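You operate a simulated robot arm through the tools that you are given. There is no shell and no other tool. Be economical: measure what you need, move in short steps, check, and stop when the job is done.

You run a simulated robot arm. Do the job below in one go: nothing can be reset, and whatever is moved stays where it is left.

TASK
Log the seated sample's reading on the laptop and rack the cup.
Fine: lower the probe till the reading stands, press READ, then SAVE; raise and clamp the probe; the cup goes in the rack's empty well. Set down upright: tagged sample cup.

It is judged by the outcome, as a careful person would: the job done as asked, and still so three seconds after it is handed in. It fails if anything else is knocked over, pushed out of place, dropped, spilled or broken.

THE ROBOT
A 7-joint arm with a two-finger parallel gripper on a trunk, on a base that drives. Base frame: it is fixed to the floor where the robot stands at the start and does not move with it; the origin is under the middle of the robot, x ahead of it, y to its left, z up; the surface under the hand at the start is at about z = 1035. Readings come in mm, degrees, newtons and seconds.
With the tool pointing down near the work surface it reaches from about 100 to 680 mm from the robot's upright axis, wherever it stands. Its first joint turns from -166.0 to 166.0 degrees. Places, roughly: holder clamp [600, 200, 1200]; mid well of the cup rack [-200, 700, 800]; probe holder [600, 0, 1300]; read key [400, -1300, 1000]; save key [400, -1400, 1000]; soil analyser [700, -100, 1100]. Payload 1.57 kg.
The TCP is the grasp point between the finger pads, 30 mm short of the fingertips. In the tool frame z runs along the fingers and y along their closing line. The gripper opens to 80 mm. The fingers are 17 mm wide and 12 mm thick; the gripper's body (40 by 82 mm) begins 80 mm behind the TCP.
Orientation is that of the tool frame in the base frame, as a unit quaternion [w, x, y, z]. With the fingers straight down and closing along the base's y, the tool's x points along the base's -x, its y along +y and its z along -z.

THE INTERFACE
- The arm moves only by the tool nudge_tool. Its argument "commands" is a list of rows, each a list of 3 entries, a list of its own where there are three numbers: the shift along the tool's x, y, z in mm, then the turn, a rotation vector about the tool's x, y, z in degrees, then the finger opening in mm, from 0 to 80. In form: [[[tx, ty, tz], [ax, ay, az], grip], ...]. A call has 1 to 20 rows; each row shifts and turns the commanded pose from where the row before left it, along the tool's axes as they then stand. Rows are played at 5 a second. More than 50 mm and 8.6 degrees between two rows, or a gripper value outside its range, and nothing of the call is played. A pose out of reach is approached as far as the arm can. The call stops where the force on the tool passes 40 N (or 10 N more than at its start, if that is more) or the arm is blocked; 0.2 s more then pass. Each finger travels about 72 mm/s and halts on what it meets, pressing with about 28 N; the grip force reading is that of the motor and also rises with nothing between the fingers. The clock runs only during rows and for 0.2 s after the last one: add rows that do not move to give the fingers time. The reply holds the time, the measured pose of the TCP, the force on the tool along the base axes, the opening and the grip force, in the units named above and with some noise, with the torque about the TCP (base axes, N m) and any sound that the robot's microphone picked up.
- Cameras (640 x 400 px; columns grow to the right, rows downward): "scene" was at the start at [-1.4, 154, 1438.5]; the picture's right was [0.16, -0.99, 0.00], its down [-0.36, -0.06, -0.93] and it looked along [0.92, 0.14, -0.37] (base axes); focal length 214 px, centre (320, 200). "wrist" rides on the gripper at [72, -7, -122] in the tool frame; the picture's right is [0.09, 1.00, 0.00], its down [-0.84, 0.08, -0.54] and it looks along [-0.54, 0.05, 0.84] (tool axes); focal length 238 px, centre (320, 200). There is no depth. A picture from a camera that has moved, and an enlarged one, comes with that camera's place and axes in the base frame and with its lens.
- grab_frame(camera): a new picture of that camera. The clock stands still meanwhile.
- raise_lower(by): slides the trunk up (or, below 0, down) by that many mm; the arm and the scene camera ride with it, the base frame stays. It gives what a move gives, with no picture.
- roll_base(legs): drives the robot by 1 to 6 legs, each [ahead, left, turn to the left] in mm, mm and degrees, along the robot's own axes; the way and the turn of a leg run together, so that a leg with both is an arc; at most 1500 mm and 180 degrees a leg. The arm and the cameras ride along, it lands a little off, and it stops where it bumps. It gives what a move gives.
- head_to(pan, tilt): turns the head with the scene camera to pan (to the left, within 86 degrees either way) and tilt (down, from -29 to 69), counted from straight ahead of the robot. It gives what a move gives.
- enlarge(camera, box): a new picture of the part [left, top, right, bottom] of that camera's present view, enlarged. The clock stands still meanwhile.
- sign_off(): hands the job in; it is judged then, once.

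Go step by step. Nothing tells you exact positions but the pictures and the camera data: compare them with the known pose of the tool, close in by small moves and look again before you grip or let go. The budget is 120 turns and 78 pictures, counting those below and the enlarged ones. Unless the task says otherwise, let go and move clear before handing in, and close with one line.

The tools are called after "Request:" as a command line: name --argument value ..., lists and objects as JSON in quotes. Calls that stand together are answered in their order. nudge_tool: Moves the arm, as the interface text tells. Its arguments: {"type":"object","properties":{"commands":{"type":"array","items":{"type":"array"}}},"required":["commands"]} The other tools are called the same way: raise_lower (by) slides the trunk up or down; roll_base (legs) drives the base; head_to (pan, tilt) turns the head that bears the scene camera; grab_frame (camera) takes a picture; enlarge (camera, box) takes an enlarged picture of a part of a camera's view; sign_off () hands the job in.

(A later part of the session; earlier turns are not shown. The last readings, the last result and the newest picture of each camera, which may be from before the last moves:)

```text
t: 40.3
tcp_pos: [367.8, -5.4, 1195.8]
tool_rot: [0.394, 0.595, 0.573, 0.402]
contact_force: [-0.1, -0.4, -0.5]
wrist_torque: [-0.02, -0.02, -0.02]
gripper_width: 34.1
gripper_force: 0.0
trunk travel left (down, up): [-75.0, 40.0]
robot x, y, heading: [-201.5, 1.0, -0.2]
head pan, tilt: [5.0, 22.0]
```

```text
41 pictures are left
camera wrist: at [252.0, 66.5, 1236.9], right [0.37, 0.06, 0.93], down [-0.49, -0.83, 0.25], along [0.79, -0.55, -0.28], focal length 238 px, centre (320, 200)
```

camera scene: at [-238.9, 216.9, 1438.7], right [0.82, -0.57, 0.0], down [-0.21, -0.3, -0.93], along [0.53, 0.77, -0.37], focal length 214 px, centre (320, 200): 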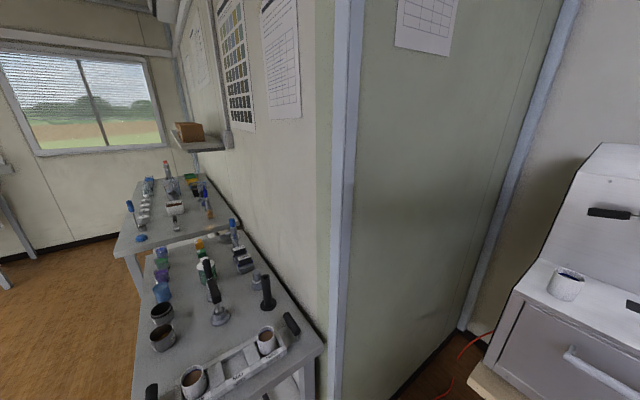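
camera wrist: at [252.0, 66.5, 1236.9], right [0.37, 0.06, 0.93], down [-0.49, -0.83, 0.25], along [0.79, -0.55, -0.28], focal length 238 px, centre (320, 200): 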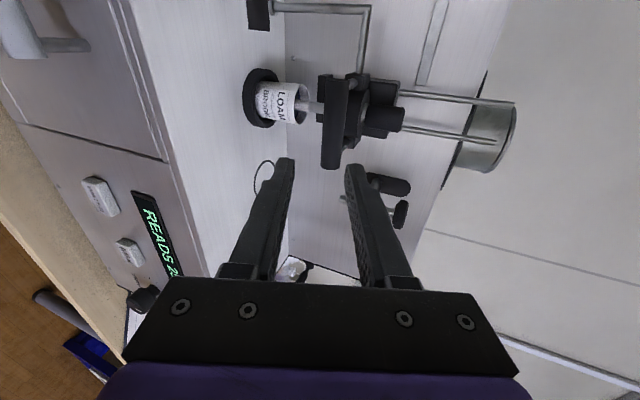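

It shows "READS 2…" and holds with the hand away. Now I bring the tool back to pointing down with fingers closed, before travelling to the laptop.

Request:
nudge_tool --commands '[[[0, 5, -20], [0, 0, -8.2], 20], [[0, 0, 0], [0, 0, -8.2], 10], [[0, 0, 0], [0, 0, -8.2], 0], [[0, 0, 0], [0, 0, -8.2], 0], [[0, 0, 0], [0, 0, -8.2], 0], [[0, 0, 0], [0, 0, -8.2], 0], [[0, 0, 0], [0, 0, -8.2], 0], [[0, 0, 0], [0, 0, -8.2], 0], [[0, 0, 0], [0, 0, -8.2], 0], [[0, 0, 0], [0, 0, -8.2], 0], [[0, 0, 0], [0, 0, -8], 0], [[0, 0, 0], [0, 7, 0], 0], [[0, 0, 0], [0, 7, 0], 0], [[0, 0, 0], [0, 7, 0], 0], [[0, 0, 0], [0, 7, 0], 0], [[0, 0, 0], [0, 7, 0], 0], [[0, 0, 0], [0, 7, 0], 0], [[0, 0, 0], [0, 7, 0], 0], [[0, 0, 0], [0, 7, 0], 0], [[0, 0, 0], [0, 7, 0], 0]]'

Request:
nudge_tool --commands '[[[0, 0, 0], [0, 6, 0], 0], [[20, -40, -10], [0, 0, 0], 0], [[20, -40, -10], [0, 0, 0], 0], [[20, -40, 0], [0, 0, 0], 0], [[20, -40, 0], [0, 0, 0], 0], [[20, 0, 0], [0, 0, 0], 0], [[20, 0, 0], [0, 0, 0], 0], [[20, 0, 0], [0, 0, 0], 0], [[20, 0, 0], [0, 0, 0], 0], [[20, 0, 0], [0, 0, 0], 0]]'

Request:
head_to --pan -60 --tilt 25

Request:
grab_frame --camera "scene"

```text
t: 44.5
tcp_pos: [346.8, -1.7, 1220.2]
tool_rot: [0.058, 0.008, 0.998, 0.01]
contact_force: [-0.5, -0.1, 0.1]
wrist_torque: [0.0, 0.01, 0.04]
gripper_width: 0.0
gripper_force: 21.2
trunk travel left (down, up): [-75.0, 40.0]
robot x, y, heading: [-202.8, 1.1, -0.2]
head pan, tilt: [5.0, 22.0]
```

```text
t: 46.7
tcp_pos: [168.3, -159.8, 1227.6]
tool_rot: [-0.003, 0.007, 1.0, 0.012]
contact_force: [0.4, -0.7, 0.6]
wrist_torque: [-0.03, 0.0, 0.0]
gripper_width: 0.1
gripper_force: 21.2
trunk travel left (down, up): [-75.0, 40.0]
robot x, y, heading: [-200.2, -1.8, -0.1]
head pan, tilt: [5.0, 22.0]
```

```text
t: 48.1
tcp_pos: [164.9, -160.0, 1235.8]
tool_rot: [0.006, 0.007, 1.0, 0.01]
contact_force: [-0.5, 0.6, 0.1]
wrist_torque: [0.0, 0.0, 0.03]
gripper_width: 0.0
gripper_force: 21.3
trunk travel left (down, up): [-75.0, 40.0]
robot x, y, heading: [-199.1, 0.3, -0.2]
head pan, tilt: [-60.0, 25.0]
```

```text
40 pictures are left
camera scene: at [-246.5, 60.5, 1433.1], right [-0.87, -0.5, 0.0], down [-0.21, 0.37, -0.91], along [0.45, -0.79, -0.42], focal length 214 px, centre (320, 200)
```

scene: 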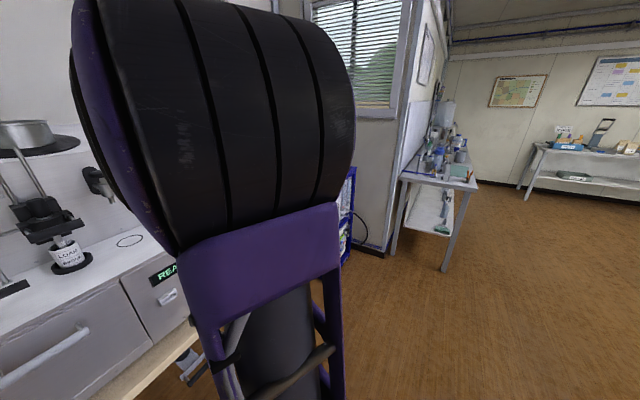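

The reading stays lit ("REA…"). The floor to the right looks clear; I strafe right 1000 mm and look again.

Request:
roll_base --legs '[[0, -1000, 0]]'

Request:
head_to --pan -30 --tilt 30

Request:
grab_frame --camera "scene"

Request:
grab_frame --camera "wrist"

```text
t: 57.9
tcp_pos: [149.2, -1155.3, 1235.7]
tool_rot: [0.007, 0.014, 1.0, 0.01]
contact_force: [-0.3, 0.5, 0.6]
wrist_torque: [-0.03, 0.02, 0.03]
gripper_width: 0.2
gripper_force: 21.6
trunk travel left (down, up): [-75.0, 40.0]
robot x, y, heading: [-210.2, -989.7, -1.3]
head pan, tilt: [-60.0, 25.0]
```

```text
t: 58.9
tcp_pos: [149.1, -1156.0, 1236.0]
tool_rot: [0.007, 0.014, 1.0, 0.009]
contact_force: [0.5, -0.2, 0.1]
wrist_torque: [0.0, 0.02, -0.03]
gripper_width: 0.0
gripper_force: 22.0
trunk travel left (down, up): [-75.0, 40.0]
robot x, y, heading: [-208.1, -988.9, -1.1]
head pan, tilt: [-30.0, 30.0]
```

```text
39 pictures are left
camera scene: at [-225.0, -895.1, 1425.2], right [-0.52, -0.86, 0.0], down [-0.43, 0.26, -0.87], along [0.74, -0.45, -0.5], focal length 214 px, centre (320, 200)
```

scene: 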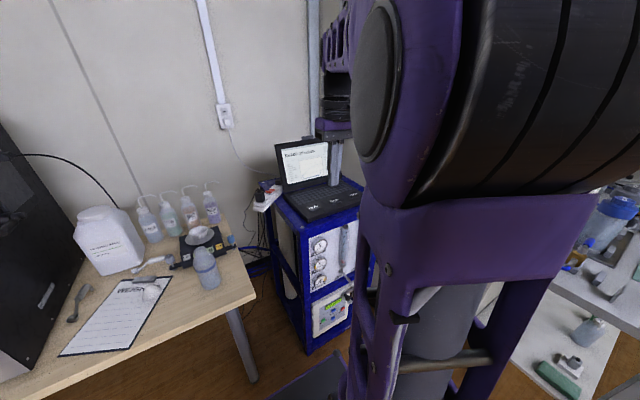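

```text
38 pictures are left
camera wrist: at [74.5, -1163.2, 1356.1], right [-0.06, 1.0, 0.02], down [0.83, 0.04, 0.56], along [0.55, 0.05, -0.83], focal length 238 px, centre (320, 200)
```

wrist: 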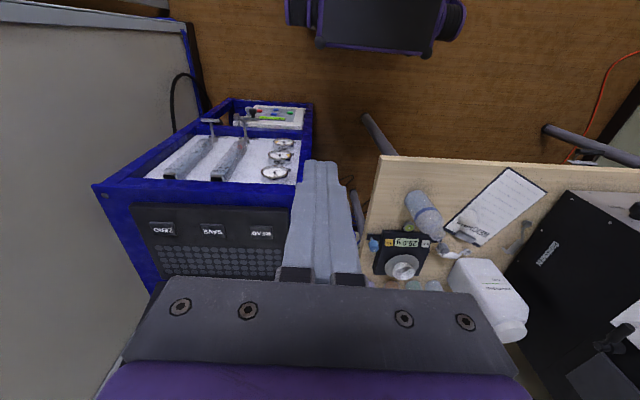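

Laptop keys found: READ ≈ (441, -1265, 946) and SAVE ≈ (442, -1372, 948), with ZERO further right. I move the base closer in front of them.

Request:
roll_base --legs '[[60, -270, 1]]'

Request:
raise_lower --by -60

Request:
nudge_tool --commands '[[[-40, 0, 0], [0, 0, 0], 0], [[0, 0, 0], [0, 0, 0], 0]]'

Request:
grab_frame --camera "wrist"

```text
t: 62.1
tcp_pos: [209.3, -1418.8, 1235.7]
tool_rot: [0.007, 0.005, 1.0, 0.009]
contact_force: [-0.5, -0.5, 0.1]
wrist_torque: [0.01, 0.0, 0.03]
gripper_width: 0.2
gripper_force: 21.2
trunk travel left (down, up): [-75.0, 40.0]
robot x, y, heading: [-152.5, -1260.8, 0.3]
head pan, tilt: [-30.0, 30.0]
```

```text
t: 63.1
tcp_pos: [209.4, -1419.1, 1174.6]
tool_rot: [0.006, 0.004, 1.0, 0.01]
contact_force: [-0.9, -0.7, 0.1]
wrist_torque: [0.0, 0.0, -0.01]
gripper_width: 0.0
gripper_force: 21.5
trunk travel left (down, up): [-15.0, 100.0]
robot x, y, heading: [-150.0, -1259.3, 0.0]
head pan, tilt: [-30.0, 30.0]
```

```text
t: 63.7
tcp_pos: [249.7, -1420.4, 1177.0]
tool_rot: [0.009, 0.004, 1.0, 0.01]
contact_force: [0.2, -0.9, -0.8]
wrist_torque: [0.03, 0.01, 0.01]
gripper_width: 0.0
gripper_force: 22.0
trunk travel left (down, up): [-15.0, 100.0]
robot x, y, heading: [-158.2, -1258.4, 0.4]
head pan, tilt: [-30.0, 30.0]
```

```text
37 pictures are left
camera wrist: at [175.4, -1429.5, 1297.1], right [-0.08, 1.0, 0.02], down [0.83, 0.06, 0.56], along [0.55, 0.06, -0.83], focal length 238 px, centre (320, 200)
```

wrist: 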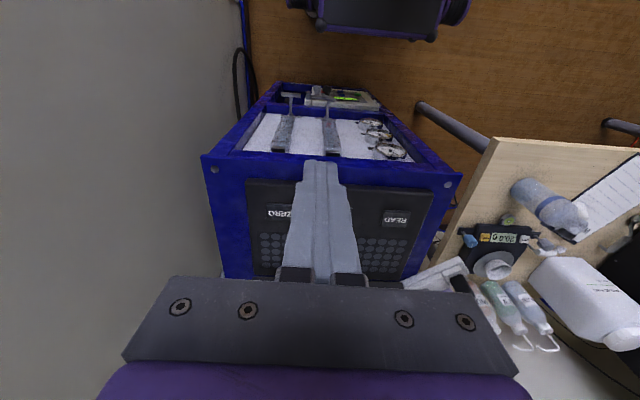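

Triangulated: READ ≈ (428, -1262, 958), SAVE ≈ (430, -1367, 958), ZERO ≈ (434, -1472). I move above READ.

Request:
nudge_tool --commands '[[[-44, 39, 0], [0, 0, 0], 0], [[-44, 39, 0], [0, 0, 0], 0], [[-44, 39, 0], [0, 0, 0], 0], [[-44, 39, 0], [0, 0, 0], 0], [[0, 0, 45], [0, 0, 0], 0], [[0, 0, 45], [0, 0, 0], 0], [[0, 0, 40], [0, 0, 0], 0], [[0, 0, 0], [0, 0, 0], 0]]'

Request:
grab_frame --camera "wrist"

```text
refused: row 1 steps farther than a row can; nothing moved
```

```text
36 pictures are left
camera wrist: at [175.4, -1429.5, 1297.1], right [-0.08, 1.0, 0.02], down [0.83, 0.06, 0.56], along [0.55, 0.06, -0.83], focal length 238 px, centre (320, 200)
```

wrist: 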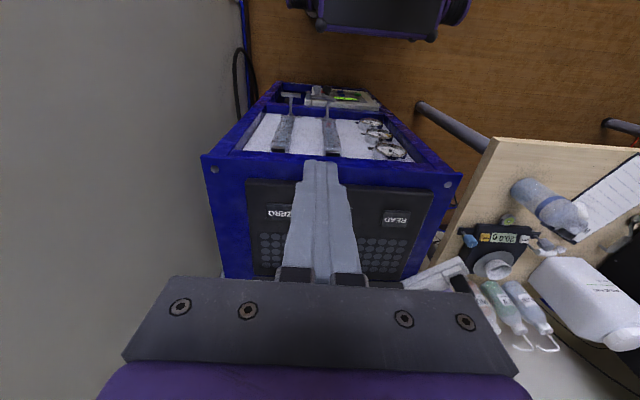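

The step was too long; I split it up.

Request:
nudge_tool --commands '[[[-35, 31, 0], [0, 0, 0], 0], [[-35, 31, 0], [0, 0, 0], 0], [[-35, 31, 0], [0, 0, 0], 0], [[-35, 31, 0], [0, 0, 0], 0], [[-36, 31, 0], [0, 0, 0], 0], [[0, 0, 45], [0, 0, 0], 0], [[0, 0, 45], [0, 0, 0], 0], [[0, 0, 40], [0, 0, 0], 0], [[0, 0, 0], [0, 0, 0], 0]]'

Request:
grab_frame --camera "wrist"

```text
t: 65.7
tcp_pos: [429.0, -1267.8, 1052.0]
tool_rot: [0.007, 0.004, 1.0, 0.009]
contact_force: [0.6, 0.8, 0.0]
wrist_torque: [0.03, -0.01, 0.02]
gripper_width: 0.0
gripper_force: 20.9
trunk travel left (down, up): [-15.0, 100.0]
robot x, y, heading: [-156.9, -1259.8, 0.3]
head pan, tilt: [-30.0, 30.0]
```

```text
35 pictures are left
camera wrist: at [353.8, -1275.6, 1172.6], right [-0.08, 1.0, 0.02], down [0.83, 0.06, 0.56], along [0.55, 0.06, -0.83], focal length 238 px, centre (320, 200)
```

wrist: 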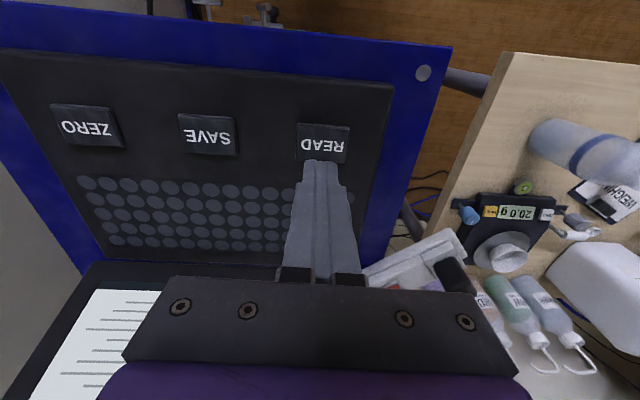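

READ centre ≈ (433, -1263). I move down close to it, then press gently.

Request:
nudge_tool --commands '[[[-3, 4, 28], [0, 0, 0], 0], [[0, 0, 27], [0, 0, 0], 0], [[0, 0, 3], [0, 0, 0], 0], [[0, 0, 3], [0, 0, 0], 0], [[0, 0, 3], [0, 0, 0], 0], [[0, 0, 0], [0, 0, 0], 0]]'

```text
t: 67.1
tcp_pos: [432.5, -1259.2, 989.2]
tool_rot: [0.008, 0.005, 1.0, 0.01]
contact_force: [0.4, -1.0, 0.3]
wrist_torque: [-0.03, 0.0, 0.0]
gripper_width: 0.3
gripper_force: 20.8
trunk travel left (down, up): [-15.0, 100.0]
robot x, y, heading: [-153.6, -1261.7, 0.1]
head pan, tilt: [-30.0, 30.0]
```

Request:
nudge_tool --commands '[[[0, -2, 2], [0, 0, 0], 0], [[0, 0, 2], [0, 0, 0], 0], [[0, 0, 2], [0, 0, 0], 0], [[0, 0, 0], [0, 0, 0], 0]]'

Request:
grab_frame --camera "wrist"

```text
t: 68.1
tcp_pos: [432.3, -1260.6, 982.7]
tool_rot: [0.008, 0.004, 1.0, 0.01]
contact_force: [-2.4, 0.5, 7.7]
wrist_torque: [-0.04, 0.12, 0.0]
gripper_width: 0.2
gripper_force: 21.2
trunk travel left (down, up): [-15.0, 100.0]
robot x, y, heading: [-158.8, -1263.0, 0.1]
head pan, tilt: [-30.0, 30.0]
heard: click
```

```text
34 pictures are left
camera wrist: at [357.9, -1270.1, 1102.8], right [-0.08, 1.0, 0.02], down [0.83, 0.06, 0.56], along [0.55, 0.06, -0.83], focal length 238 px, centre (320, 200)
```

wrist: 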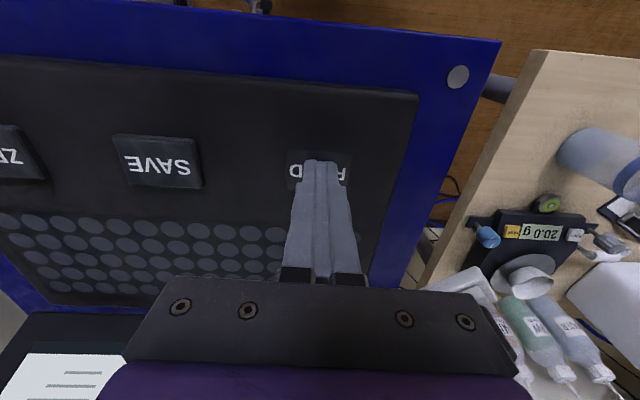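

A click was heard on READ. I lift and check the laptop screen with the head camera.

Request:
nudge_tool --commands '[[[0, 0, -20], [0, 0, 0], 0], [[0, 0, -20], [0, 0, 0], 0], [[0, 0, 0], [0, 0, 0], 0]]'

Request:
head_to --pan 0 --tilt 25

Request:
grab_frame --camera "scene"

```text
t: 68.9
tcp_pos: [432.3, -1259.7, 1021.5]
tool_rot: [0.007, 0.004, 1.0, 0.01]
contact_force: [0.6, 0.0, -0.3]
wrist_torque: [-0.04, 0.0, 0.0]
gripper_width: 0.1
gripper_force: 21.6
trunk travel left (down, up): [-15.0, 100.0]
robot x, y, heading: [-151.9, -1261.0, -0.0]
head pan, tilt: [-30.0, 30.0]
```

```text
t: 69.8
tcp_pos: [431.7, -1260.2, 1022.2]
tool_rot: [0.007, 0.004, 1.0, 0.009]
contact_force: [-0.7, -0.5, -0.2]
wrist_torque: [0.0, -0.02, 0.02]
gripper_width: 0.1
gripper_force: 21.3
trunk travel left (down, up): [-15.0, 100.0]
robot x, y, heading: [-161.3, -1259.9, -0.1]
head pan, tilt: [0.0, 25.0]
```

```text
33 pictures are left
camera scene: at [-155.9, -1122.0, 1373.1], right [0.0, -1.0, 0.0], down [-0.42, 0.0, -0.91], along [0.91, 0.0, -0.42], focal length 214 px, centre (320, 200)
```

scene: 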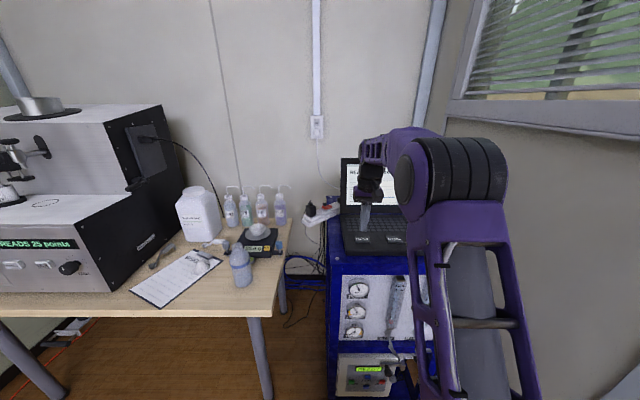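

The analyser shows "READS 25 …". I enlarge the display and the laptop screen.

Request:
enlarge --camera "scene" --box '[0, 220, 100, 280]'

Request:
enlarge --camera "scene" --box '[335, 150, 415, 210]'

```text
6.40 times, centred on (50, 250) of scene
camera zoom: at [-155.9, -1122.0, 1373.1], right [0.0, -1.0, 0.0], down [-0.42, 0.0, -0.91], along [0.91, 0.0, -0.42], focal length 1373 px, centre (2048, -120)
```

zoom: 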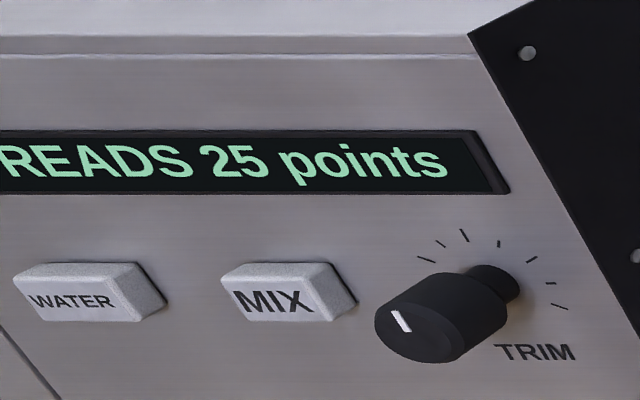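

```text
6.67 times, centred on (375, 180) of scene
camera zoom: at [-155.9, -1122.0, 1373.1], right [0.0, -1.0, 0.0], down [-0.42, 0.0, -0.91], along [0.91, 0.0, -0.42], focal length 1430 px, centre (-47, 333)
```

zoom: 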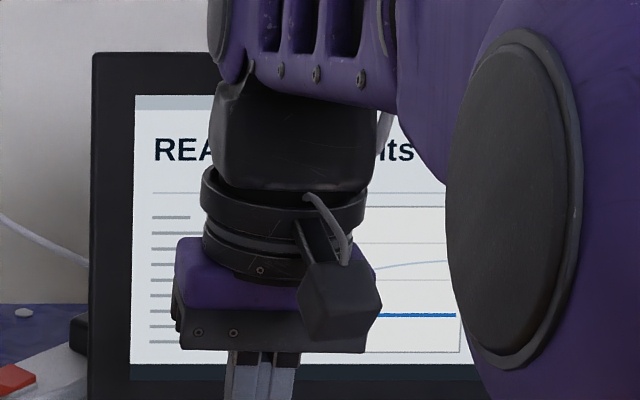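

"READS 25 points" shows on both. Now SAVE, 106 mm to the right.

Request:
nudge_tool --commands '[[[0, -36, 0], [0, 0, 0], 0], [[0, -36, 0], [0, 0, 0], 0], [[0, -34, 0], [0, 0, 0], 0], [[0, 0, 20], [0, 0, 0], 0], [[0, 0, 9], [0, 0, 0], 0], [[0, 0, 0], [0, 0, 0], 0]]'

Request:
grab_frame --camera "wrist"

```text
t: 71.2
tcp_pos: [431.6, -1366.4, 990.2]
tool_rot: [0.006, 0.004, 1.0, 0.011]
contact_force: [0.3, -0.1, -0.3]
wrist_torque: [-0.02, -0.01, -0.01]
gripper_width: 0.0
gripper_force: 21.5
trunk travel left (down, up): [-15.0, 100.0]
robot x, y, heading: [-155.2, -1262.6, 0.2]
head pan, tilt: [0.0, 25.0]
```

```text
30 pictures are left
camera wrist: at [357.2, -1376.7, 1110.7], right [-0.08, 1.0, 0.02], down [0.83, 0.06, 0.56], along [0.55, 0.06, -0.83], focal length 238 px, centre (320, 200)
```

wrist: 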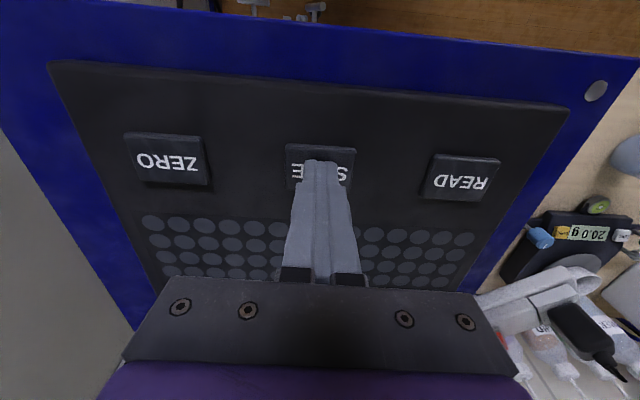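

Right over SAVE. Pressing.

Request:
nudge_tool --commands '[[[0, 0, 2], [0, 0, 0], 0], [[0, 0, 2], [0, 0, 0], 0], [[0, 0, 2], [0, 0, 0], 0], [[0, 0, 1.5], [0, 0, 0], 0], [[0, 0, 0], [0, 0, 0], 0]]'

Request:
nudge_tool --commands '[[[0, 0, -30], [0, 0, 0], 0], [[0, 0, -40], [0, 0, 0], 0], [[40, 0, -25], [0, 0, 0], 0], [[40, 0, -20], [0, 0, 0], 0], [[40, 0, -20], [0, 0, 0], 0], [[40, 0, -10], [0, 0, 0], 0], [[40, 0, 0], [0, 0, 0], 0]]'

Request:
enlarge --camera "scene" --box '[325, 150, 445, 225]'

```text
t: 72.4
tcp_pos: [432.7, -1366.7, 982.6]
tool_rot: [0.008, 0.004, 1.0, 0.009]
contact_force: [-0.8, 0.0, 3.5]
wrist_torque: [-0.02, 0.1, 0.02]
gripper_width: 0.2
gripper_force: 20.6
trunk travel left (down, up): [-15.0, 100.0]
robot x, y, heading: [-148.8, -1260.3, -0.1]
head pan, tilt: [0.0, 25.0]
heard: click
```

```text
t: 74.0
tcp_pos: [232.2, -1367.5, 1123.1]
tool_rot: [0.007, 0.003, 1.0, 0.011]
contact_force: [0.3, 0.3, -0.5]
wrist_torque: [-0.01, 0.02, -0.01]
gripper_width: 0.0
gripper_force: 21.4
trunk travel left (down, up): [-15.0, 100.0]
robot x, y, heading: [-155.6, -1262.0, 0.2]
head pan, tilt: [0.0, 25.0]
```

```text
5.33 times, centred on (385, 188) of scene
camera zoom: at [-155.6, -1122.1, 1373.3], right [0.0, -1.0, 0.0], down [-0.42, 0.0, -0.91], along [0.91, 0.0, -0.42], focal length 1144 px, centre (-27, 267)
```

zoom: 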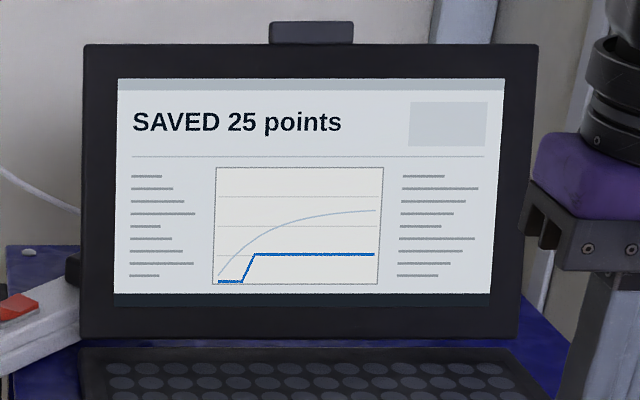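

"SAVED 25 points". I raise the trunk and drive back to the analyser.

Request:
raise_lower --by 60

Request:
roll_base --legs '[[-45, 0, 0], [0, 1262, 0]]'

Request:
grab_frame --camera "scene"

```text
t: 75.0
tcp_pos: [233.0, -1368.7, 1182.1]
tool_rot: [0.008, 0.004, 1.0, 0.009]
contact_force: [0.0, 0.1, 0.0]
wrist_torque: [0.01, 0.0, -0.02]
gripper_width: 0.1
gripper_force: 21.0
trunk travel left (down, up): [-75.0, 40.0]
robot x, y, heading: [-156.1, -1262.6, -0.2]
head pan, tilt: [0.0, 25.0]
```

```text
t: 88.0
tcp_pos: [183.2, -94.9, 1182.7]
tool_rot: [0.007, 0.003, 1.0, 0.009]
contact_force: [-0.2, 0.4, 0.5]
wrist_torque: [0.01, -0.01, 0.0]
gripper_width: 0.1
gripper_force: 21.2
trunk travel left (down, up): [-75.0, 40.0]
robot x, y, heading: [-204.4, 9.7, 0.4]
head pan, tilt: [0.0, 25.0]
```

```text
28 pictures are left
camera scene: at [-205.3, 150.0, 1433.1], right [0.0, -1.0, 0.0], down [-0.42, 0.0, -0.91], along [0.91, 0.0, -0.42], focal length 214 px, centre (320, 200)
```

scene: 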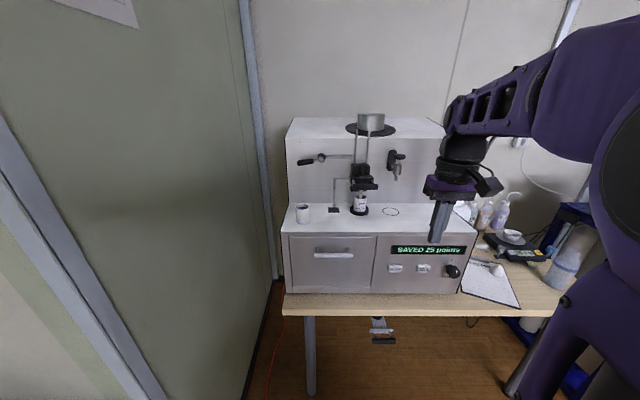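

The display shows "SAVED 25 points". Now I bring the hand back to the bar with the same grip orientation.

Request:
nudge_tool --commands '[[[-38, 23, 0], [0, 0, 0], 0], [[-38, 23, 0], [0, 0, 0], 0], [[-38, 23, 0], [0, 0, 0], 0], [[-30, 23, 0], [0, 0, 0], 0], [[0, 0, 0], [0, -7.8, 0], 20], [[0, 0, 0], [0, -7.8, 0], 50], [[0, 0, 0], [0, -7.8, 0], 50], [[0, 0, 0], [0, -7.8, 0], 50], [[0, 0, 0], [0, -7.8, 0], 50], [[0, 0, 0], [0, -7.8, 0], 50], [[0, 0, 0], [0, -7.8, 0], 50], [[0, 0, 0], [0, -7.8, 0], 50], [[0, 0, 0], [0, -7.8, 0], 50]]'

Request:
nudge_tool --commands '[[[0, 0, 0], [0, 0, 8.2], 50], [[0, 0, 0], [0, 0, 8.2], 50], [[0, 0, 0], [0, 0, 8.2], 50], [[0, 0, 0], [0, 0, 8.2], 50], [[0, 0, 0], [0, 0, 8.2], 50], [[0, 0, 0], [0, 0, 8.2], 50], [[0, 0, 0], [0, 0, 8.2], 50], [[0, 0, 0], [0, 0, 8.2], 50], [[0, 0, 0], [0, 0, 8.2], 50], [[0, 0, 0], [0, 0, 8.2], 50], [[0, 0, 0], [0, 0, 8], 50], [[0, 0, 0], [0, 0, 0], 50]]'

```text
t: 90.8
tcp_pos: [328.2, -3.5, 1185.3]
tool_rot: [0.581, 0.008, 0.814, 0.006]
contact_force: [0.2, -0.7, 0.1]
wrist_torque: [0.05, 0.0, 0.06]
gripper_width: 49.9
gripper_force: 0.0
trunk travel left (down, up): [-75.0, 40.0]
robot x, y, heading: [-203.7, 8.9, 0.5]
head pan, tilt: [0.0, 25.0]
```

```text
t: 93.4
tcp_pos: [326.7, -1.9, 1186.4]
tool_rot: [0.406, 0.581, 0.569, 0.416]
contact_force: [-0.2, 0.7, 0.4]
wrist_torque: [-0.01, 0.0, -0.01]
gripper_width: 49.7
gripper_force: 0.0
trunk travel left (down, up): [-75.0, 40.0]
robot x, y, heading: [-203.3, 7.8, 0.6]
head pan, tilt: [0.0, 25.0]
```

Request:
nudge_tool --commands '[[[0, 17, 20], [0, 0, 0], 50], [[0, 16, 25], [0, 0, 0], 50], [[0, 0, 25], [0, 0, 0], 50], [[0, 0, 27], [0, 0, 0], 50], [[0, 0, 0], [0, 0, 0], 50]]'

Request:
grab_frame --camera "wrist"

```text
t: 94.6
tcp_pos: [429.2, -3.3, 1185.6]
tool_rot: [0.407, 0.58, 0.571, 0.416]
contact_force: [-0.2, -0.8, -0.6]
wrist_torque: [0.01, -0.02, 0.03]
gripper_width: 50.0
gripper_force: 0.0
trunk travel left (down, up): [-75.0, 40.0]
robot x, y, heading: [-201.3, 9.8, 0.2]
head pan, tilt: [0.0, 25.0]
```

```text
27 pictures are left
camera wrist: at [311.2, 67.7, 1220.5], right [0.32, 0.07, 0.94], down [-0.49, -0.84, 0.23], along [0.81, -0.54, -0.24], focal length 238 px, centre (320, 200)
```

wrist: 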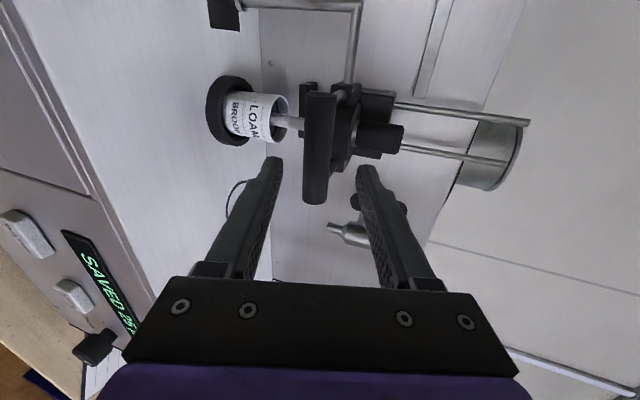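

Centred. Advance and grip.

Request:
nudge_tool --commands '[[[0, 0, 20], [0, 0, 0], 50], [[0, 0, 20], [0, 0, 0], 50], [[0, 0, 16], [0, 0, 0], 48], [[0, 0, 0], [0, 0, 0], 25], [[0, 0, 0], [0, 0, 0], 5], [[0, 0, 0], [0, 0, 0], 5], [[0, 0, 0], [0, 0, 0], 5]]'

Request:
nudge_tool --commands '[[[0, 7.5, -2.7], [0, 0, 0], 5], [[0, 7.5, -2.7], [0, 0, 0], 5], [[0, 7.5, -2.7], [0, 0, 0], 5], [[0, 7.5, -2.7], [0, 0, 0], 5], [[0, 7.5, -2.7], [0, 0, 0], 5], [[0, 0, 0], [0, 0, 0], 5]]'

```text
t: 96.2
tcp_pos: [482.2, -2.2, 1167.8]
tool_rot: [0.406, 0.581, 0.57, 0.415]
contact_force: [-8.0, -1.3, -4.5]
wrist_torque: [-0.6, 0.22, 0.33]
gripper_width: 21.9
gripper_force: 34.4
trunk travel left (down, up): [-75.0, 40.0]
robot x, y, heading: [-199.4, 8.5, 0.1]
head pan, tilt: [0.0, 25.0]
```

```text
t: 97.6
tcp_pos: [481.5, -3.4, 1208.4]
tool_rot: [0.406, 0.58, 0.57, 0.416]
contact_force: [-10.6, 5.8, -3.3]
wrist_torque: [-0.47, 0.11, 0.34]
gripper_width: 22.0
gripper_force: 34.9
trunk travel left (down, up): [-75.0, 40.0]
robot x, y, heading: [-204.7, 13.3, 0.3]
head pan, tilt: [0.0, 25.0]
```

Request:
nudge_tool --commands '[[[0, 7.5, -2.7], [0, 0, 0], 5], [[0, 7.5, -2.7], [0, 0, 0], 5], [[0, 7.5, -2.7], [0, 0, 0], 5], [[0, 7.5, -2.7], [0, 0, 0], 5], [[0, 7.5, -2.7], [0, 0, 0], 5], [[0, 7.5, -2.7], [0, 0, 0], 5], [[0, 7.5, -2.7], [0, 0, 0], 5], [[0, 5, -1.8], [0, 0, 0], 5], [[0, 0, 0], [0, 0, 0], 5]]'

Request:
grab_frame --camera "scene"

```text
t: 99.6
tcp_pos: [481.6, -2.9, 1270.0]
tool_rot: [0.407, 0.579, 0.571, 0.415]
contact_force: [-4.5, 15.3, -3.3]
wrist_torque: [-0.47, 0.11, 0.36]
gripper_width: 21.9
gripper_force: 34.6
trunk travel left (down, up): [-75.0, 40.0]
robot x, y, heading: [-205.1, 11.8, 0.1]
head pan, tilt: [0.0, 25.0]
```

```text
26 pictures are left
camera scene: at [-205.5, 152.0, 1432.9], right [0.0, -1.0, 0.0], down [-0.42, 0.0, -0.91], along [0.91, 0.0, -0.42], focal length 214 px, centre (320, 200)
```

scene: 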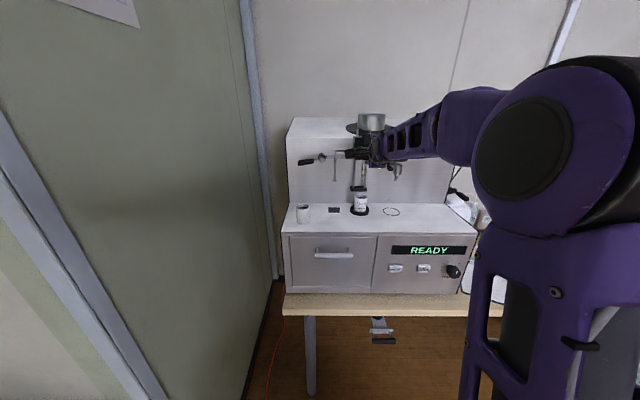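

Back at READY with the probe up. I release gently and back out.

Request:
nudge_tool --commands '[[[1, 0, 0], [0, 0, 0], 5], [[0, 0, 0], [0, 0, 0], 24], [[0, 0, 0], [0, 0, 0], 29], [[0, 0, 0], [0, 0, 0], 32], [[0, 0, -6], [0, 0, 0], 34], [[0, 0, -10], [0, 0, 0], 34], [[0, 0, -20], [0, 0, 0], 34], [[0, 0, -30], [0, 0, 0], 34], [[0, 0, -30], [0, 0, 0], 20], [[0, 0, -20], [0, 0, 0], 0], [[0, 0, 0], [0, 0, 0], 0]]'

Request:
enlarge --camera "scene" --box '[280, 110, 440, 220]'

Request:
grab_frame --camera "wrist"

```text
t: 102.0
tcp_pos: [378.5, -11.9, 1289.5]
tool_rot: [0.394, 0.592, 0.572, 0.41]
contact_force: [-0.2, 0.1, -0.3]
wrist_torque: [-0.02, 0.0, -0.02]
gripper_width: 0.0
gripper_force: 21.5
trunk travel left (down, up): [-75.0, 40.0]
robot x, y, heading: [-204.3, 11.9, 0.7]
head pan, tilt: [0.0, 25.0]
```

```text
3.64 times, centred on (360, 165) of scene
camera zoom: at [-205.4, 138.3, 1437.2], right [-0.12, -0.99, 0.0], down [-0.38, 0.05, -0.92], along [0.92, -0.11, -0.38], focal length 780 px, centre (174, 327)
```

zoom: 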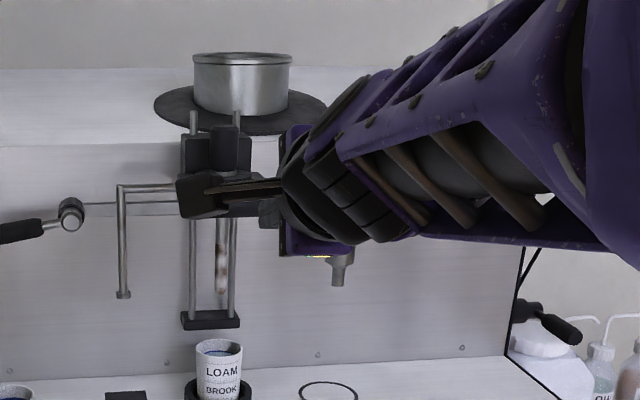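

```text
24 pictures are left
camera wrist: at [262.4, 58.7, 1328.8], right [0.35, 0.06, 0.93], down [-0.49, -0.84, 0.23], along [0.8, -0.54, -0.27], focal length 238 px, centre (320, 200)
```

wrist: 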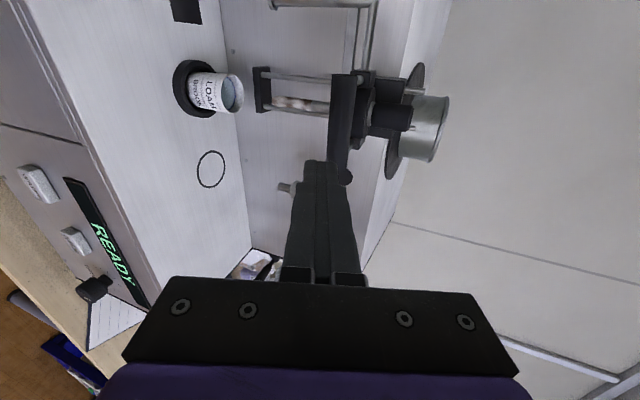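

The probe is up and free. Next is the clamp lever; I move the closed fingers left, in front of and above the lever grip.

Request:
nudge_tool --commands '[[[36, 6, 0], [0, 0, 0], 0], [[36, 6, 0], [0, 0, 0], 0], [[36, 6, 0], [0, 0, 0], 0], [[37, 6, 0], [0, 0, 0], 0], [[37, 6, 0], [0, 0, 0], 0], [[36, 5, 0], [0, 0, 0], 0], [[0, 0, 25], [0, 0, 0], 0], [[0, 0, 25], [0, 0, 0], 0], [[0, 0, 0], [0, 0, 0], 0]]'

Request:
grab_frame --camera "wrist"

Request:
enlarge --camera "scene" --box '[270, 110, 430, 220]'

```text
t: 103.0
tcp_pos: [393.7, 95.5, 1322.7]
tool_rot: [0.353, 0.618, 0.546, 0.441]
contact_force: [0.1, -0.3, 0.2]
wrist_torque: [0.02, -0.02, 0.03]
gripper_width: 0.0
gripper_force: 21.5
trunk travel left (down, up): [-75.0, 40.0]
robot x, y, heading: [-202.0, 8.9, 0.3]
head pan, tilt: [0.0, 25.0]
stopped in row 5: the arm was blocked; the commanded pose is now the measured one
```

```text
23 pictures are left
camera wrist: at [277.1, 160.0, 1372.1], right [0.36, -0.06, 0.93], down [-0.49, -0.86, 0.13], along [0.79, -0.5, -0.34], focal length 238 px, centre (320, 200)
```

wrist: 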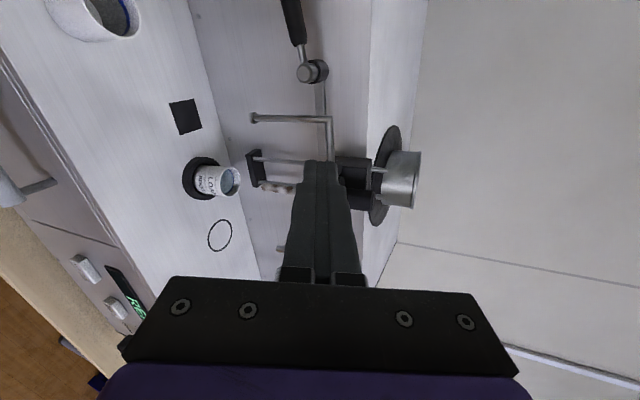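

```text
3.64 times, centred on (350, 165) of scene
camera zoom: at [-204.9, 143.8, 1435.4], right [-0.05, -1.0, 0.0], down [-0.4, 0.02, -0.92], along [0.91, -0.05, -0.4], focal length 780 px, centre (211, 327)
```

zoom: 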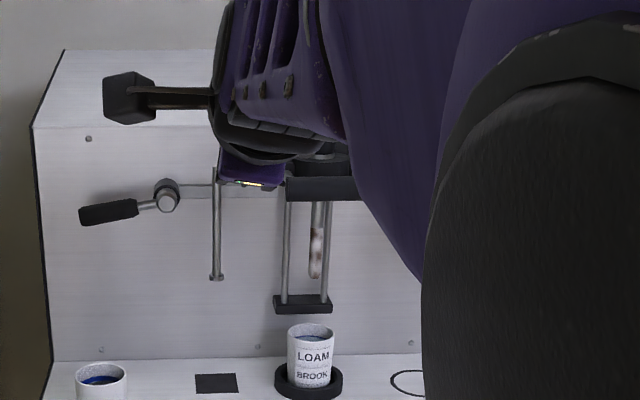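

The arm meets the head there, so I'll move the base 115 mm left instead.

Request:
roll_base --legs '[[0, 115, 0]]'

Request:
grab_frame --camera "wrist"

```text
t: 104.7
tcp_pos: [391.7, 207.7, 1322.8]
tool_rot: [0.354, 0.618, 0.546, 0.441]
contact_force: [-0.1, -0.4, -0.4]
wrist_torque: [0.0, 0.03, 0.03]
gripper_width: 0.0
gripper_force: 21.1
trunk travel left (down, up): [-75.0, 40.0]
robot x, y, heading: [-203.1, 120.2, 0.1]
head pan, tilt: [0.0, 25.0]
```

```text
21 pictures are left
camera wrist: at [276.2, 273.9, 1372.1], right [0.36, -0.06, 0.93], down [-0.49, -0.86, 0.14], along [0.79, -0.5, -0.34], focal length 238 px, centre (320, 200)
```

wrist: 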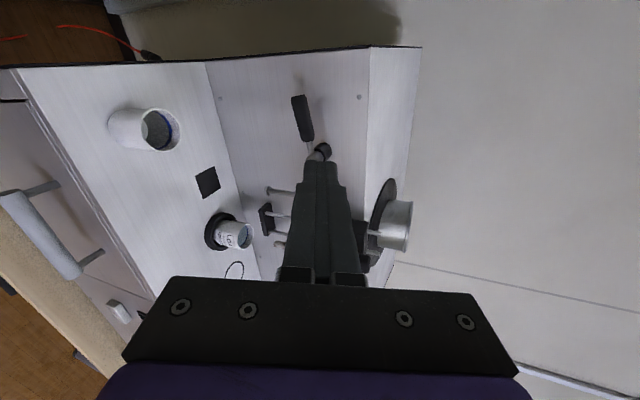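

The grip's centre is near (535, 214, 1241). I move the fingertips to just above it.

Request:
nudge_tool --commands '[[[0.7, 5, 20], [0, 0, 0], 0], [[0, 0, 30], [0, 0, 0], 0], [[0, 0, 30], [0, 0, 0], 0], [[0, 0, 30], [0, 0, 0], 0], [[0, 0, 27], [0, 0, 0], 0], [[0, 0, 0], [0, 0, 0], 0]]'

Request:
grab_frame --camera "wrist"

```text
t: 106.1
tcp_pos: [522.6, 215.5, 1278.0]
tool_rot: [0.353, 0.617, 0.547, 0.441]
contact_force: [0.6, 0.2, -0.1]
wrist_torque: [-0.02, -0.01, 0.0]
gripper_width: 0.2
gripper_force: 21.2
trunk travel left (down, up): [-75.0, 40.0]
robot x, y, heading: [-204.7, 120.4, 0.3]
head pan, tilt: [0.0, 25.0]
```

```text
20 pictures are left
camera wrist: at [405.9, 280.7, 1327.7], right [0.36, -0.06, 0.93], down [-0.49, -0.86, 0.14], along [0.79, -0.5, -0.34], focal length 238 px, centre (320, 200)
```

wrist: 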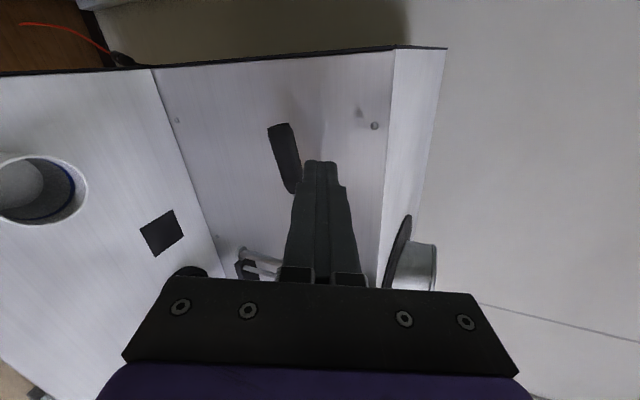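

The fingertips sit just above the grip. I press down slowly.

Request:
nudge_tool --commands '[[[-0.8, -4.6, 1.8], [0, 0, 0], 0], [[-0.8, -4.6, 1.8], [0, 0, 0], 0], [[-0.8, -4.6, 1.8], [0, 0, 0], 0], [[-0.5, -3, 1.2], [0, 0, 0], 0], [[-0.5, -3, 1.2], [0, 0, 0], 0], [[0, 0, 0], [0, 0, 0], 0]]'

Request:
grab_frame --camera "wrist"

```text
t: 107.5
tcp_pos: [521.5, 214.7, 1257.0]
tool_rot: [0.354, 0.617, 0.548, 0.441]
contact_force: [0.3, 0.4, -0.3]
wrist_torque: [-0.01, 0.02, 0.01]
gripper_width: 0.0
gripper_force: 21.5
trunk travel left (down, up): [-75.0, 40.0]
robot x, y, heading: [-202.3, 121.8, 0.3]
head pan, tilt: [0.0, 25.0]
```

```text
19 pictures are left
camera wrist: at [406.2, 280.4, 1305.8], right [0.36, -0.06, 0.93], down [-0.49, -0.86, 0.14], along [0.79, -0.5, -0.34], focal length 238 px, centre (320, 200)
```

wrist: 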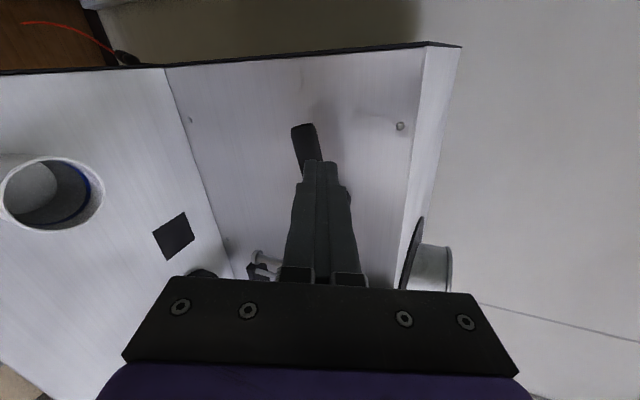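

No contact yet; triangulation puts the grip deeper, at x≈570, z≈1226. I raise slightly, move 28 mm deeper, and press down again.

Request:
nudge_tool --commands '[[[1.6, 9.2, -3.6], [0, 0, 0], 0], [[0.2, 5, 13], [0, 0, 0], 0], [[0.2, 5, 13], [0, 0, 0], 0], [[-0.8, -4.6, 1.8], [0, 0, 0], 0], [[-0.8, -4.6, 1.8], [0, 0, 0], 0], [[-0.5, -3, 1.2], [0, 0, 0], 0], [[-0.5, -3, 1.2], [0, 0, 0], 0], [[-0.5, -3, 1.2], [0, 0, 0], 0], [[-0.5, -3, 1.2], [0, 0, 0], 0], [[0, 0, 0], [0, 0, 0], 0]]'

Request:
grab_frame --camera "wrist"

```text
t: 109.7
tcp_pos: [549.0, 215.0, 1243.1]
tool_rot: [0.353, 0.618, 0.547, 0.441]
contact_force: [-1.5, -1.5, 2.1]
wrist_torque: [0.0, -0.04, -0.03]
gripper_width: 0.0
gripper_force: 20.9
trunk travel left (down, up): [-75.0, 40.0]
robot x, y, heading: [-204.5, 122.3, 0.2]
head pan, tilt: [0.0, 25.0]
```

```text
18 pictures are left
camera wrist: at [433.4, 279.7, 1292.8], right [0.36, -0.06, 0.93], down [-0.49, -0.86, 0.13], along [0.79, -0.5, -0.34], focal length 238 px, centre (320, 200)
```

wrist: 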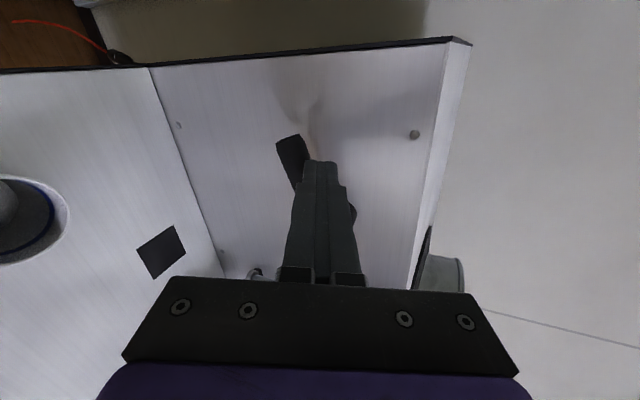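

Contact with light force, and the lever is turning down. I continue down, curving slightly inward.

Request:
nudge_tool --commands '[[[-1.9, -5.4, 2.1], [0, 0, 0], 0], [[-1.9, -5.4, 2.1], [0, 0, 0], 0], [[-2.9, -5.2, 2.1], [0, 0, 0], 0], [[-2.9, -5.2, 2.1], [0, 0, 0], 0], [[-3.9, -5, 2], [0, 0, 0], 0], [[-3.9, -5, 2], [0, 0, 0], 0], [[0, 0, 0], [0, 0, 0], 0]]'

Request:
grab_frame --camera "wrist"

```text
t: 111.3
tcp_pos: [548.8, 202.7, 1207.2]
tool_rot: [0.353, 0.618, 0.547, 0.44]
contact_force: [-4.2, -1.3, 1.5]
wrist_torque: [-0.05, 0.02, -0.06]
gripper_width: 0.0
gripper_force: 20.7
trunk travel left (down, up): [-75.0, 40.0]
robot x, y, heading: [-204.3, 119.3, 0.6]
head pan, tilt: [0.0, 25.0]
```

```text
17 pictures are left
camera wrist: at [432.8, 269.0, 1256.7], right [0.36, -0.06, 0.93], down [-0.49, -0.86, 0.14], along [0.79, -0.5, -0.34], focal length 238 px, centre (320, 200)
```

wrist: 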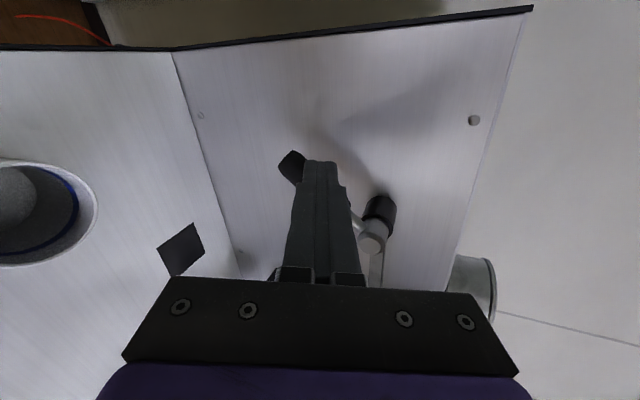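

The lever follows at about 40° down. I continue until it stops.

Request:
nudge_tool --commands '[[[-5, -4.3, 1.7], [0, 0, 0], 0], [[-5, -4.3, 1.7], [0, 0, 0], 0], [[-6.7, -3.7, 1.5], [0, 0, 0], 0], [[-6.7, -3.7, 1.5], [0, 0, 0], 0], [[-6.7, -3.7, 1.5], [0, 0, 0], 0], [[-6.7, -2.7, 1.1], [0, 0, 0], 0], [[0, 0, 0], [0, 0, 0], 0]]'

Request:
grab_frame --camera "wrist"

```text
t: 112.9
tcp_pos: [549.3, 169.7, 1177.1]
tool_rot: [0.353, 0.617, 0.547, 0.442]
contact_force: [-0.2, 0.5, 0.0]
wrist_torque: [-0.05, -0.02, 0.03]
gripper_width: 0.0
gripper_force: 21.3
trunk travel left (down, up): [-75.0, 40.0]
robot x, y, heading: [-205.4, 122.3, 0.5]
head pan, tilt: [0.0, 25.0]
```

```text
16 pictures are left
camera wrist: at [433.9, 235.4, 1226.3], right [0.36, -0.06, 0.93], down [-0.49, -0.86, 0.14], along [0.79, -0.5, -0.34], focal length 238 px, centre (320, 200)
```

wrist: 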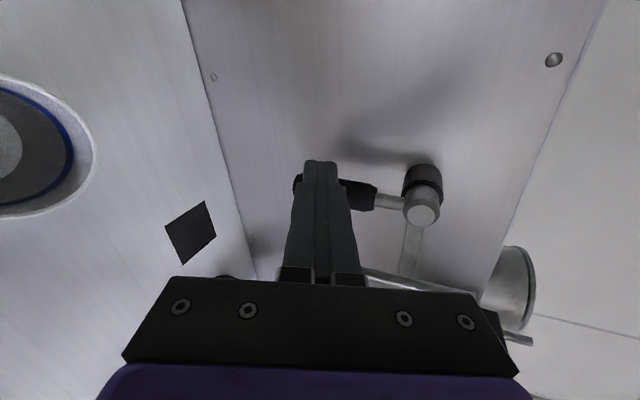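

The lever is nearly vertical. I push gently toward -y to find its stop.

Request:
nudge_tool --commands '[[[-3, 0.5, 0], [0, 0, 0], 0], [[-3, 0.5, 0], [0, 0, 0], 0], [[-3, 0.5, 0], [0, 0, 0], 0], [[-3, 0.5, 0], [0, 0, 0], 0], [[0, 0, 0], [0, 0, 0], 0]]'

Request:
grab_frame --camera "wrist"

```text
t: 114.1
tcp_pos: [549.5, 165.9, 1177.0]
tool_rot: [0.351, 0.614, 0.552, 0.441]
contact_force: [-3.9, 23.5, -0.9]
wrist_torque: [0.05, 0.05, 0.68]
gripper_width: 0.2
gripper_force: 21.6
trunk travel left (down, up): [-75.0, 40.0]
robot x, y, heading: [-199.6, 121.7, 0.3]
head pan, tilt: [0.0, 25.0]
```

```text
15 pictures are left
camera wrist: at [432.8, 230.0, 1226.4], right [0.37, -0.06, 0.93], down [-0.48, -0.87, 0.14], along [0.8, -0.49, -0.34], focal length 238 px, centre (320, 200)
```

wrist: 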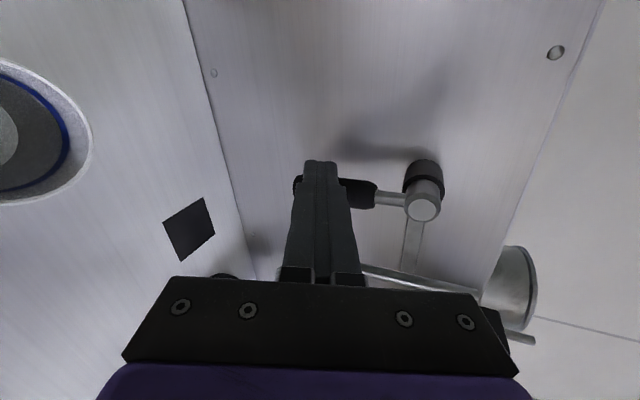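

The lever hits a firm stop pointing straight down, so it's clamped. I retreat and check.

Request:
nudge_tool --commands '[[[8, 0, 0], [0, 0, 0], 0], [[8, 0, 0], [0, 0, 0], 0], [[5, 0, -20], [0, 0, 0], 0], [[0, 0, -40], [0, 0, 0], 0], [[0, 0, -40], [0, 0, 0], 0], [[0, 0, -40], [0, 0, 0], 0], [[0, 0, -30], [0, 0, 0], 0], [[0, 0, 0], [0, 0, 0], 0]]'

Request:
enlarge --camera "scene" --box '[300, 100, 480, 220]'

```text
t: 115.9
tcp_pos: [392.9, 169.2, 1241.4]
tool_rot: [0.353, 0.617, 0.548, 0.441]
contact_force: [-0.1, -0.2, 0.1]
wrist_torque: [0.01, 0.0, 0.01]
gripper_width: 0.0
gripper_force: 21.3
trunk travel left (down, up): [-75.0, 40.0]
robot x, y, heading: [-201.4, 122.7, 0.3]
head pan, tilt: [0.0, 25.0]
```

```text
3.33 times, centred on (390, 160) of scene
camera zoom: at [-206.1, 262.1, 1433.1], right [0.01, -1.0, 0.0], down [-0.42, 0.0, -0.91], along [0.91, 0.0, -0.42], focal length 715 px, centre (87, 333)
```

zoom: 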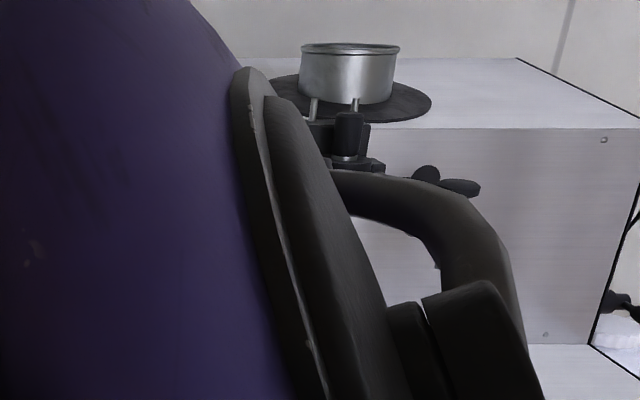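

Now I rotate to a 45° grip (roll 0, fingers closing along y) for the cup, and open the gripper.

Request:
nudge_tool --commands '[[[0, 0, 0], [1.72, 1.17, -7.42], 20], [[0, 0, 0], [1.72, 1.17, -7.42], 50], [[0, 0, 0], [1.72, 1.17, -7.42], 80], [[0, 0, 0], [1.72, 1.17, -7.42], 80], [[0, 0, 0], [1.72, 1.17, -7.42], 80], [[0, 0, 0], [1.72, 1.17, -7.42], 80], [[0, 0, 0], [1.72, 1.17, -7.42], 80], [[0, 0, 0], [1.72, 1.17, -7.42], 80], [[0, 0, 0], [1.72, 1.17, -7.42], 80], [[0, 0, 0], [1.72, 1.17, -7.42], 80], [[0, 0, 0], [1.72, 1.17, -7.42], 80], [[0, 0, 0], [1.72, 1.17, -7.42], 80], [[0, 0, 0], [1.72, 1.17, -7.42], 80], [[0, 0, 0], [0, 0, 0], 80]]'

```text
t: 118.9
tcp_pos: [391.7, 171.9, 1242.4]
tool_rot: [0.383, 0.0, 0.924, 0.0]
contact_force: [-0.1, -0.2, 0.4]
wrist_torque: [0.01, 0.02, 0.02]
gripper_width: 80.0
gripper_force: 0.1
trunk travel left (down, up): [-75.0, 40.0]
robot x, y, heading: [-204.8, 124.1, 0.2]
head pan, tilt: [0.0, 25.0]
```

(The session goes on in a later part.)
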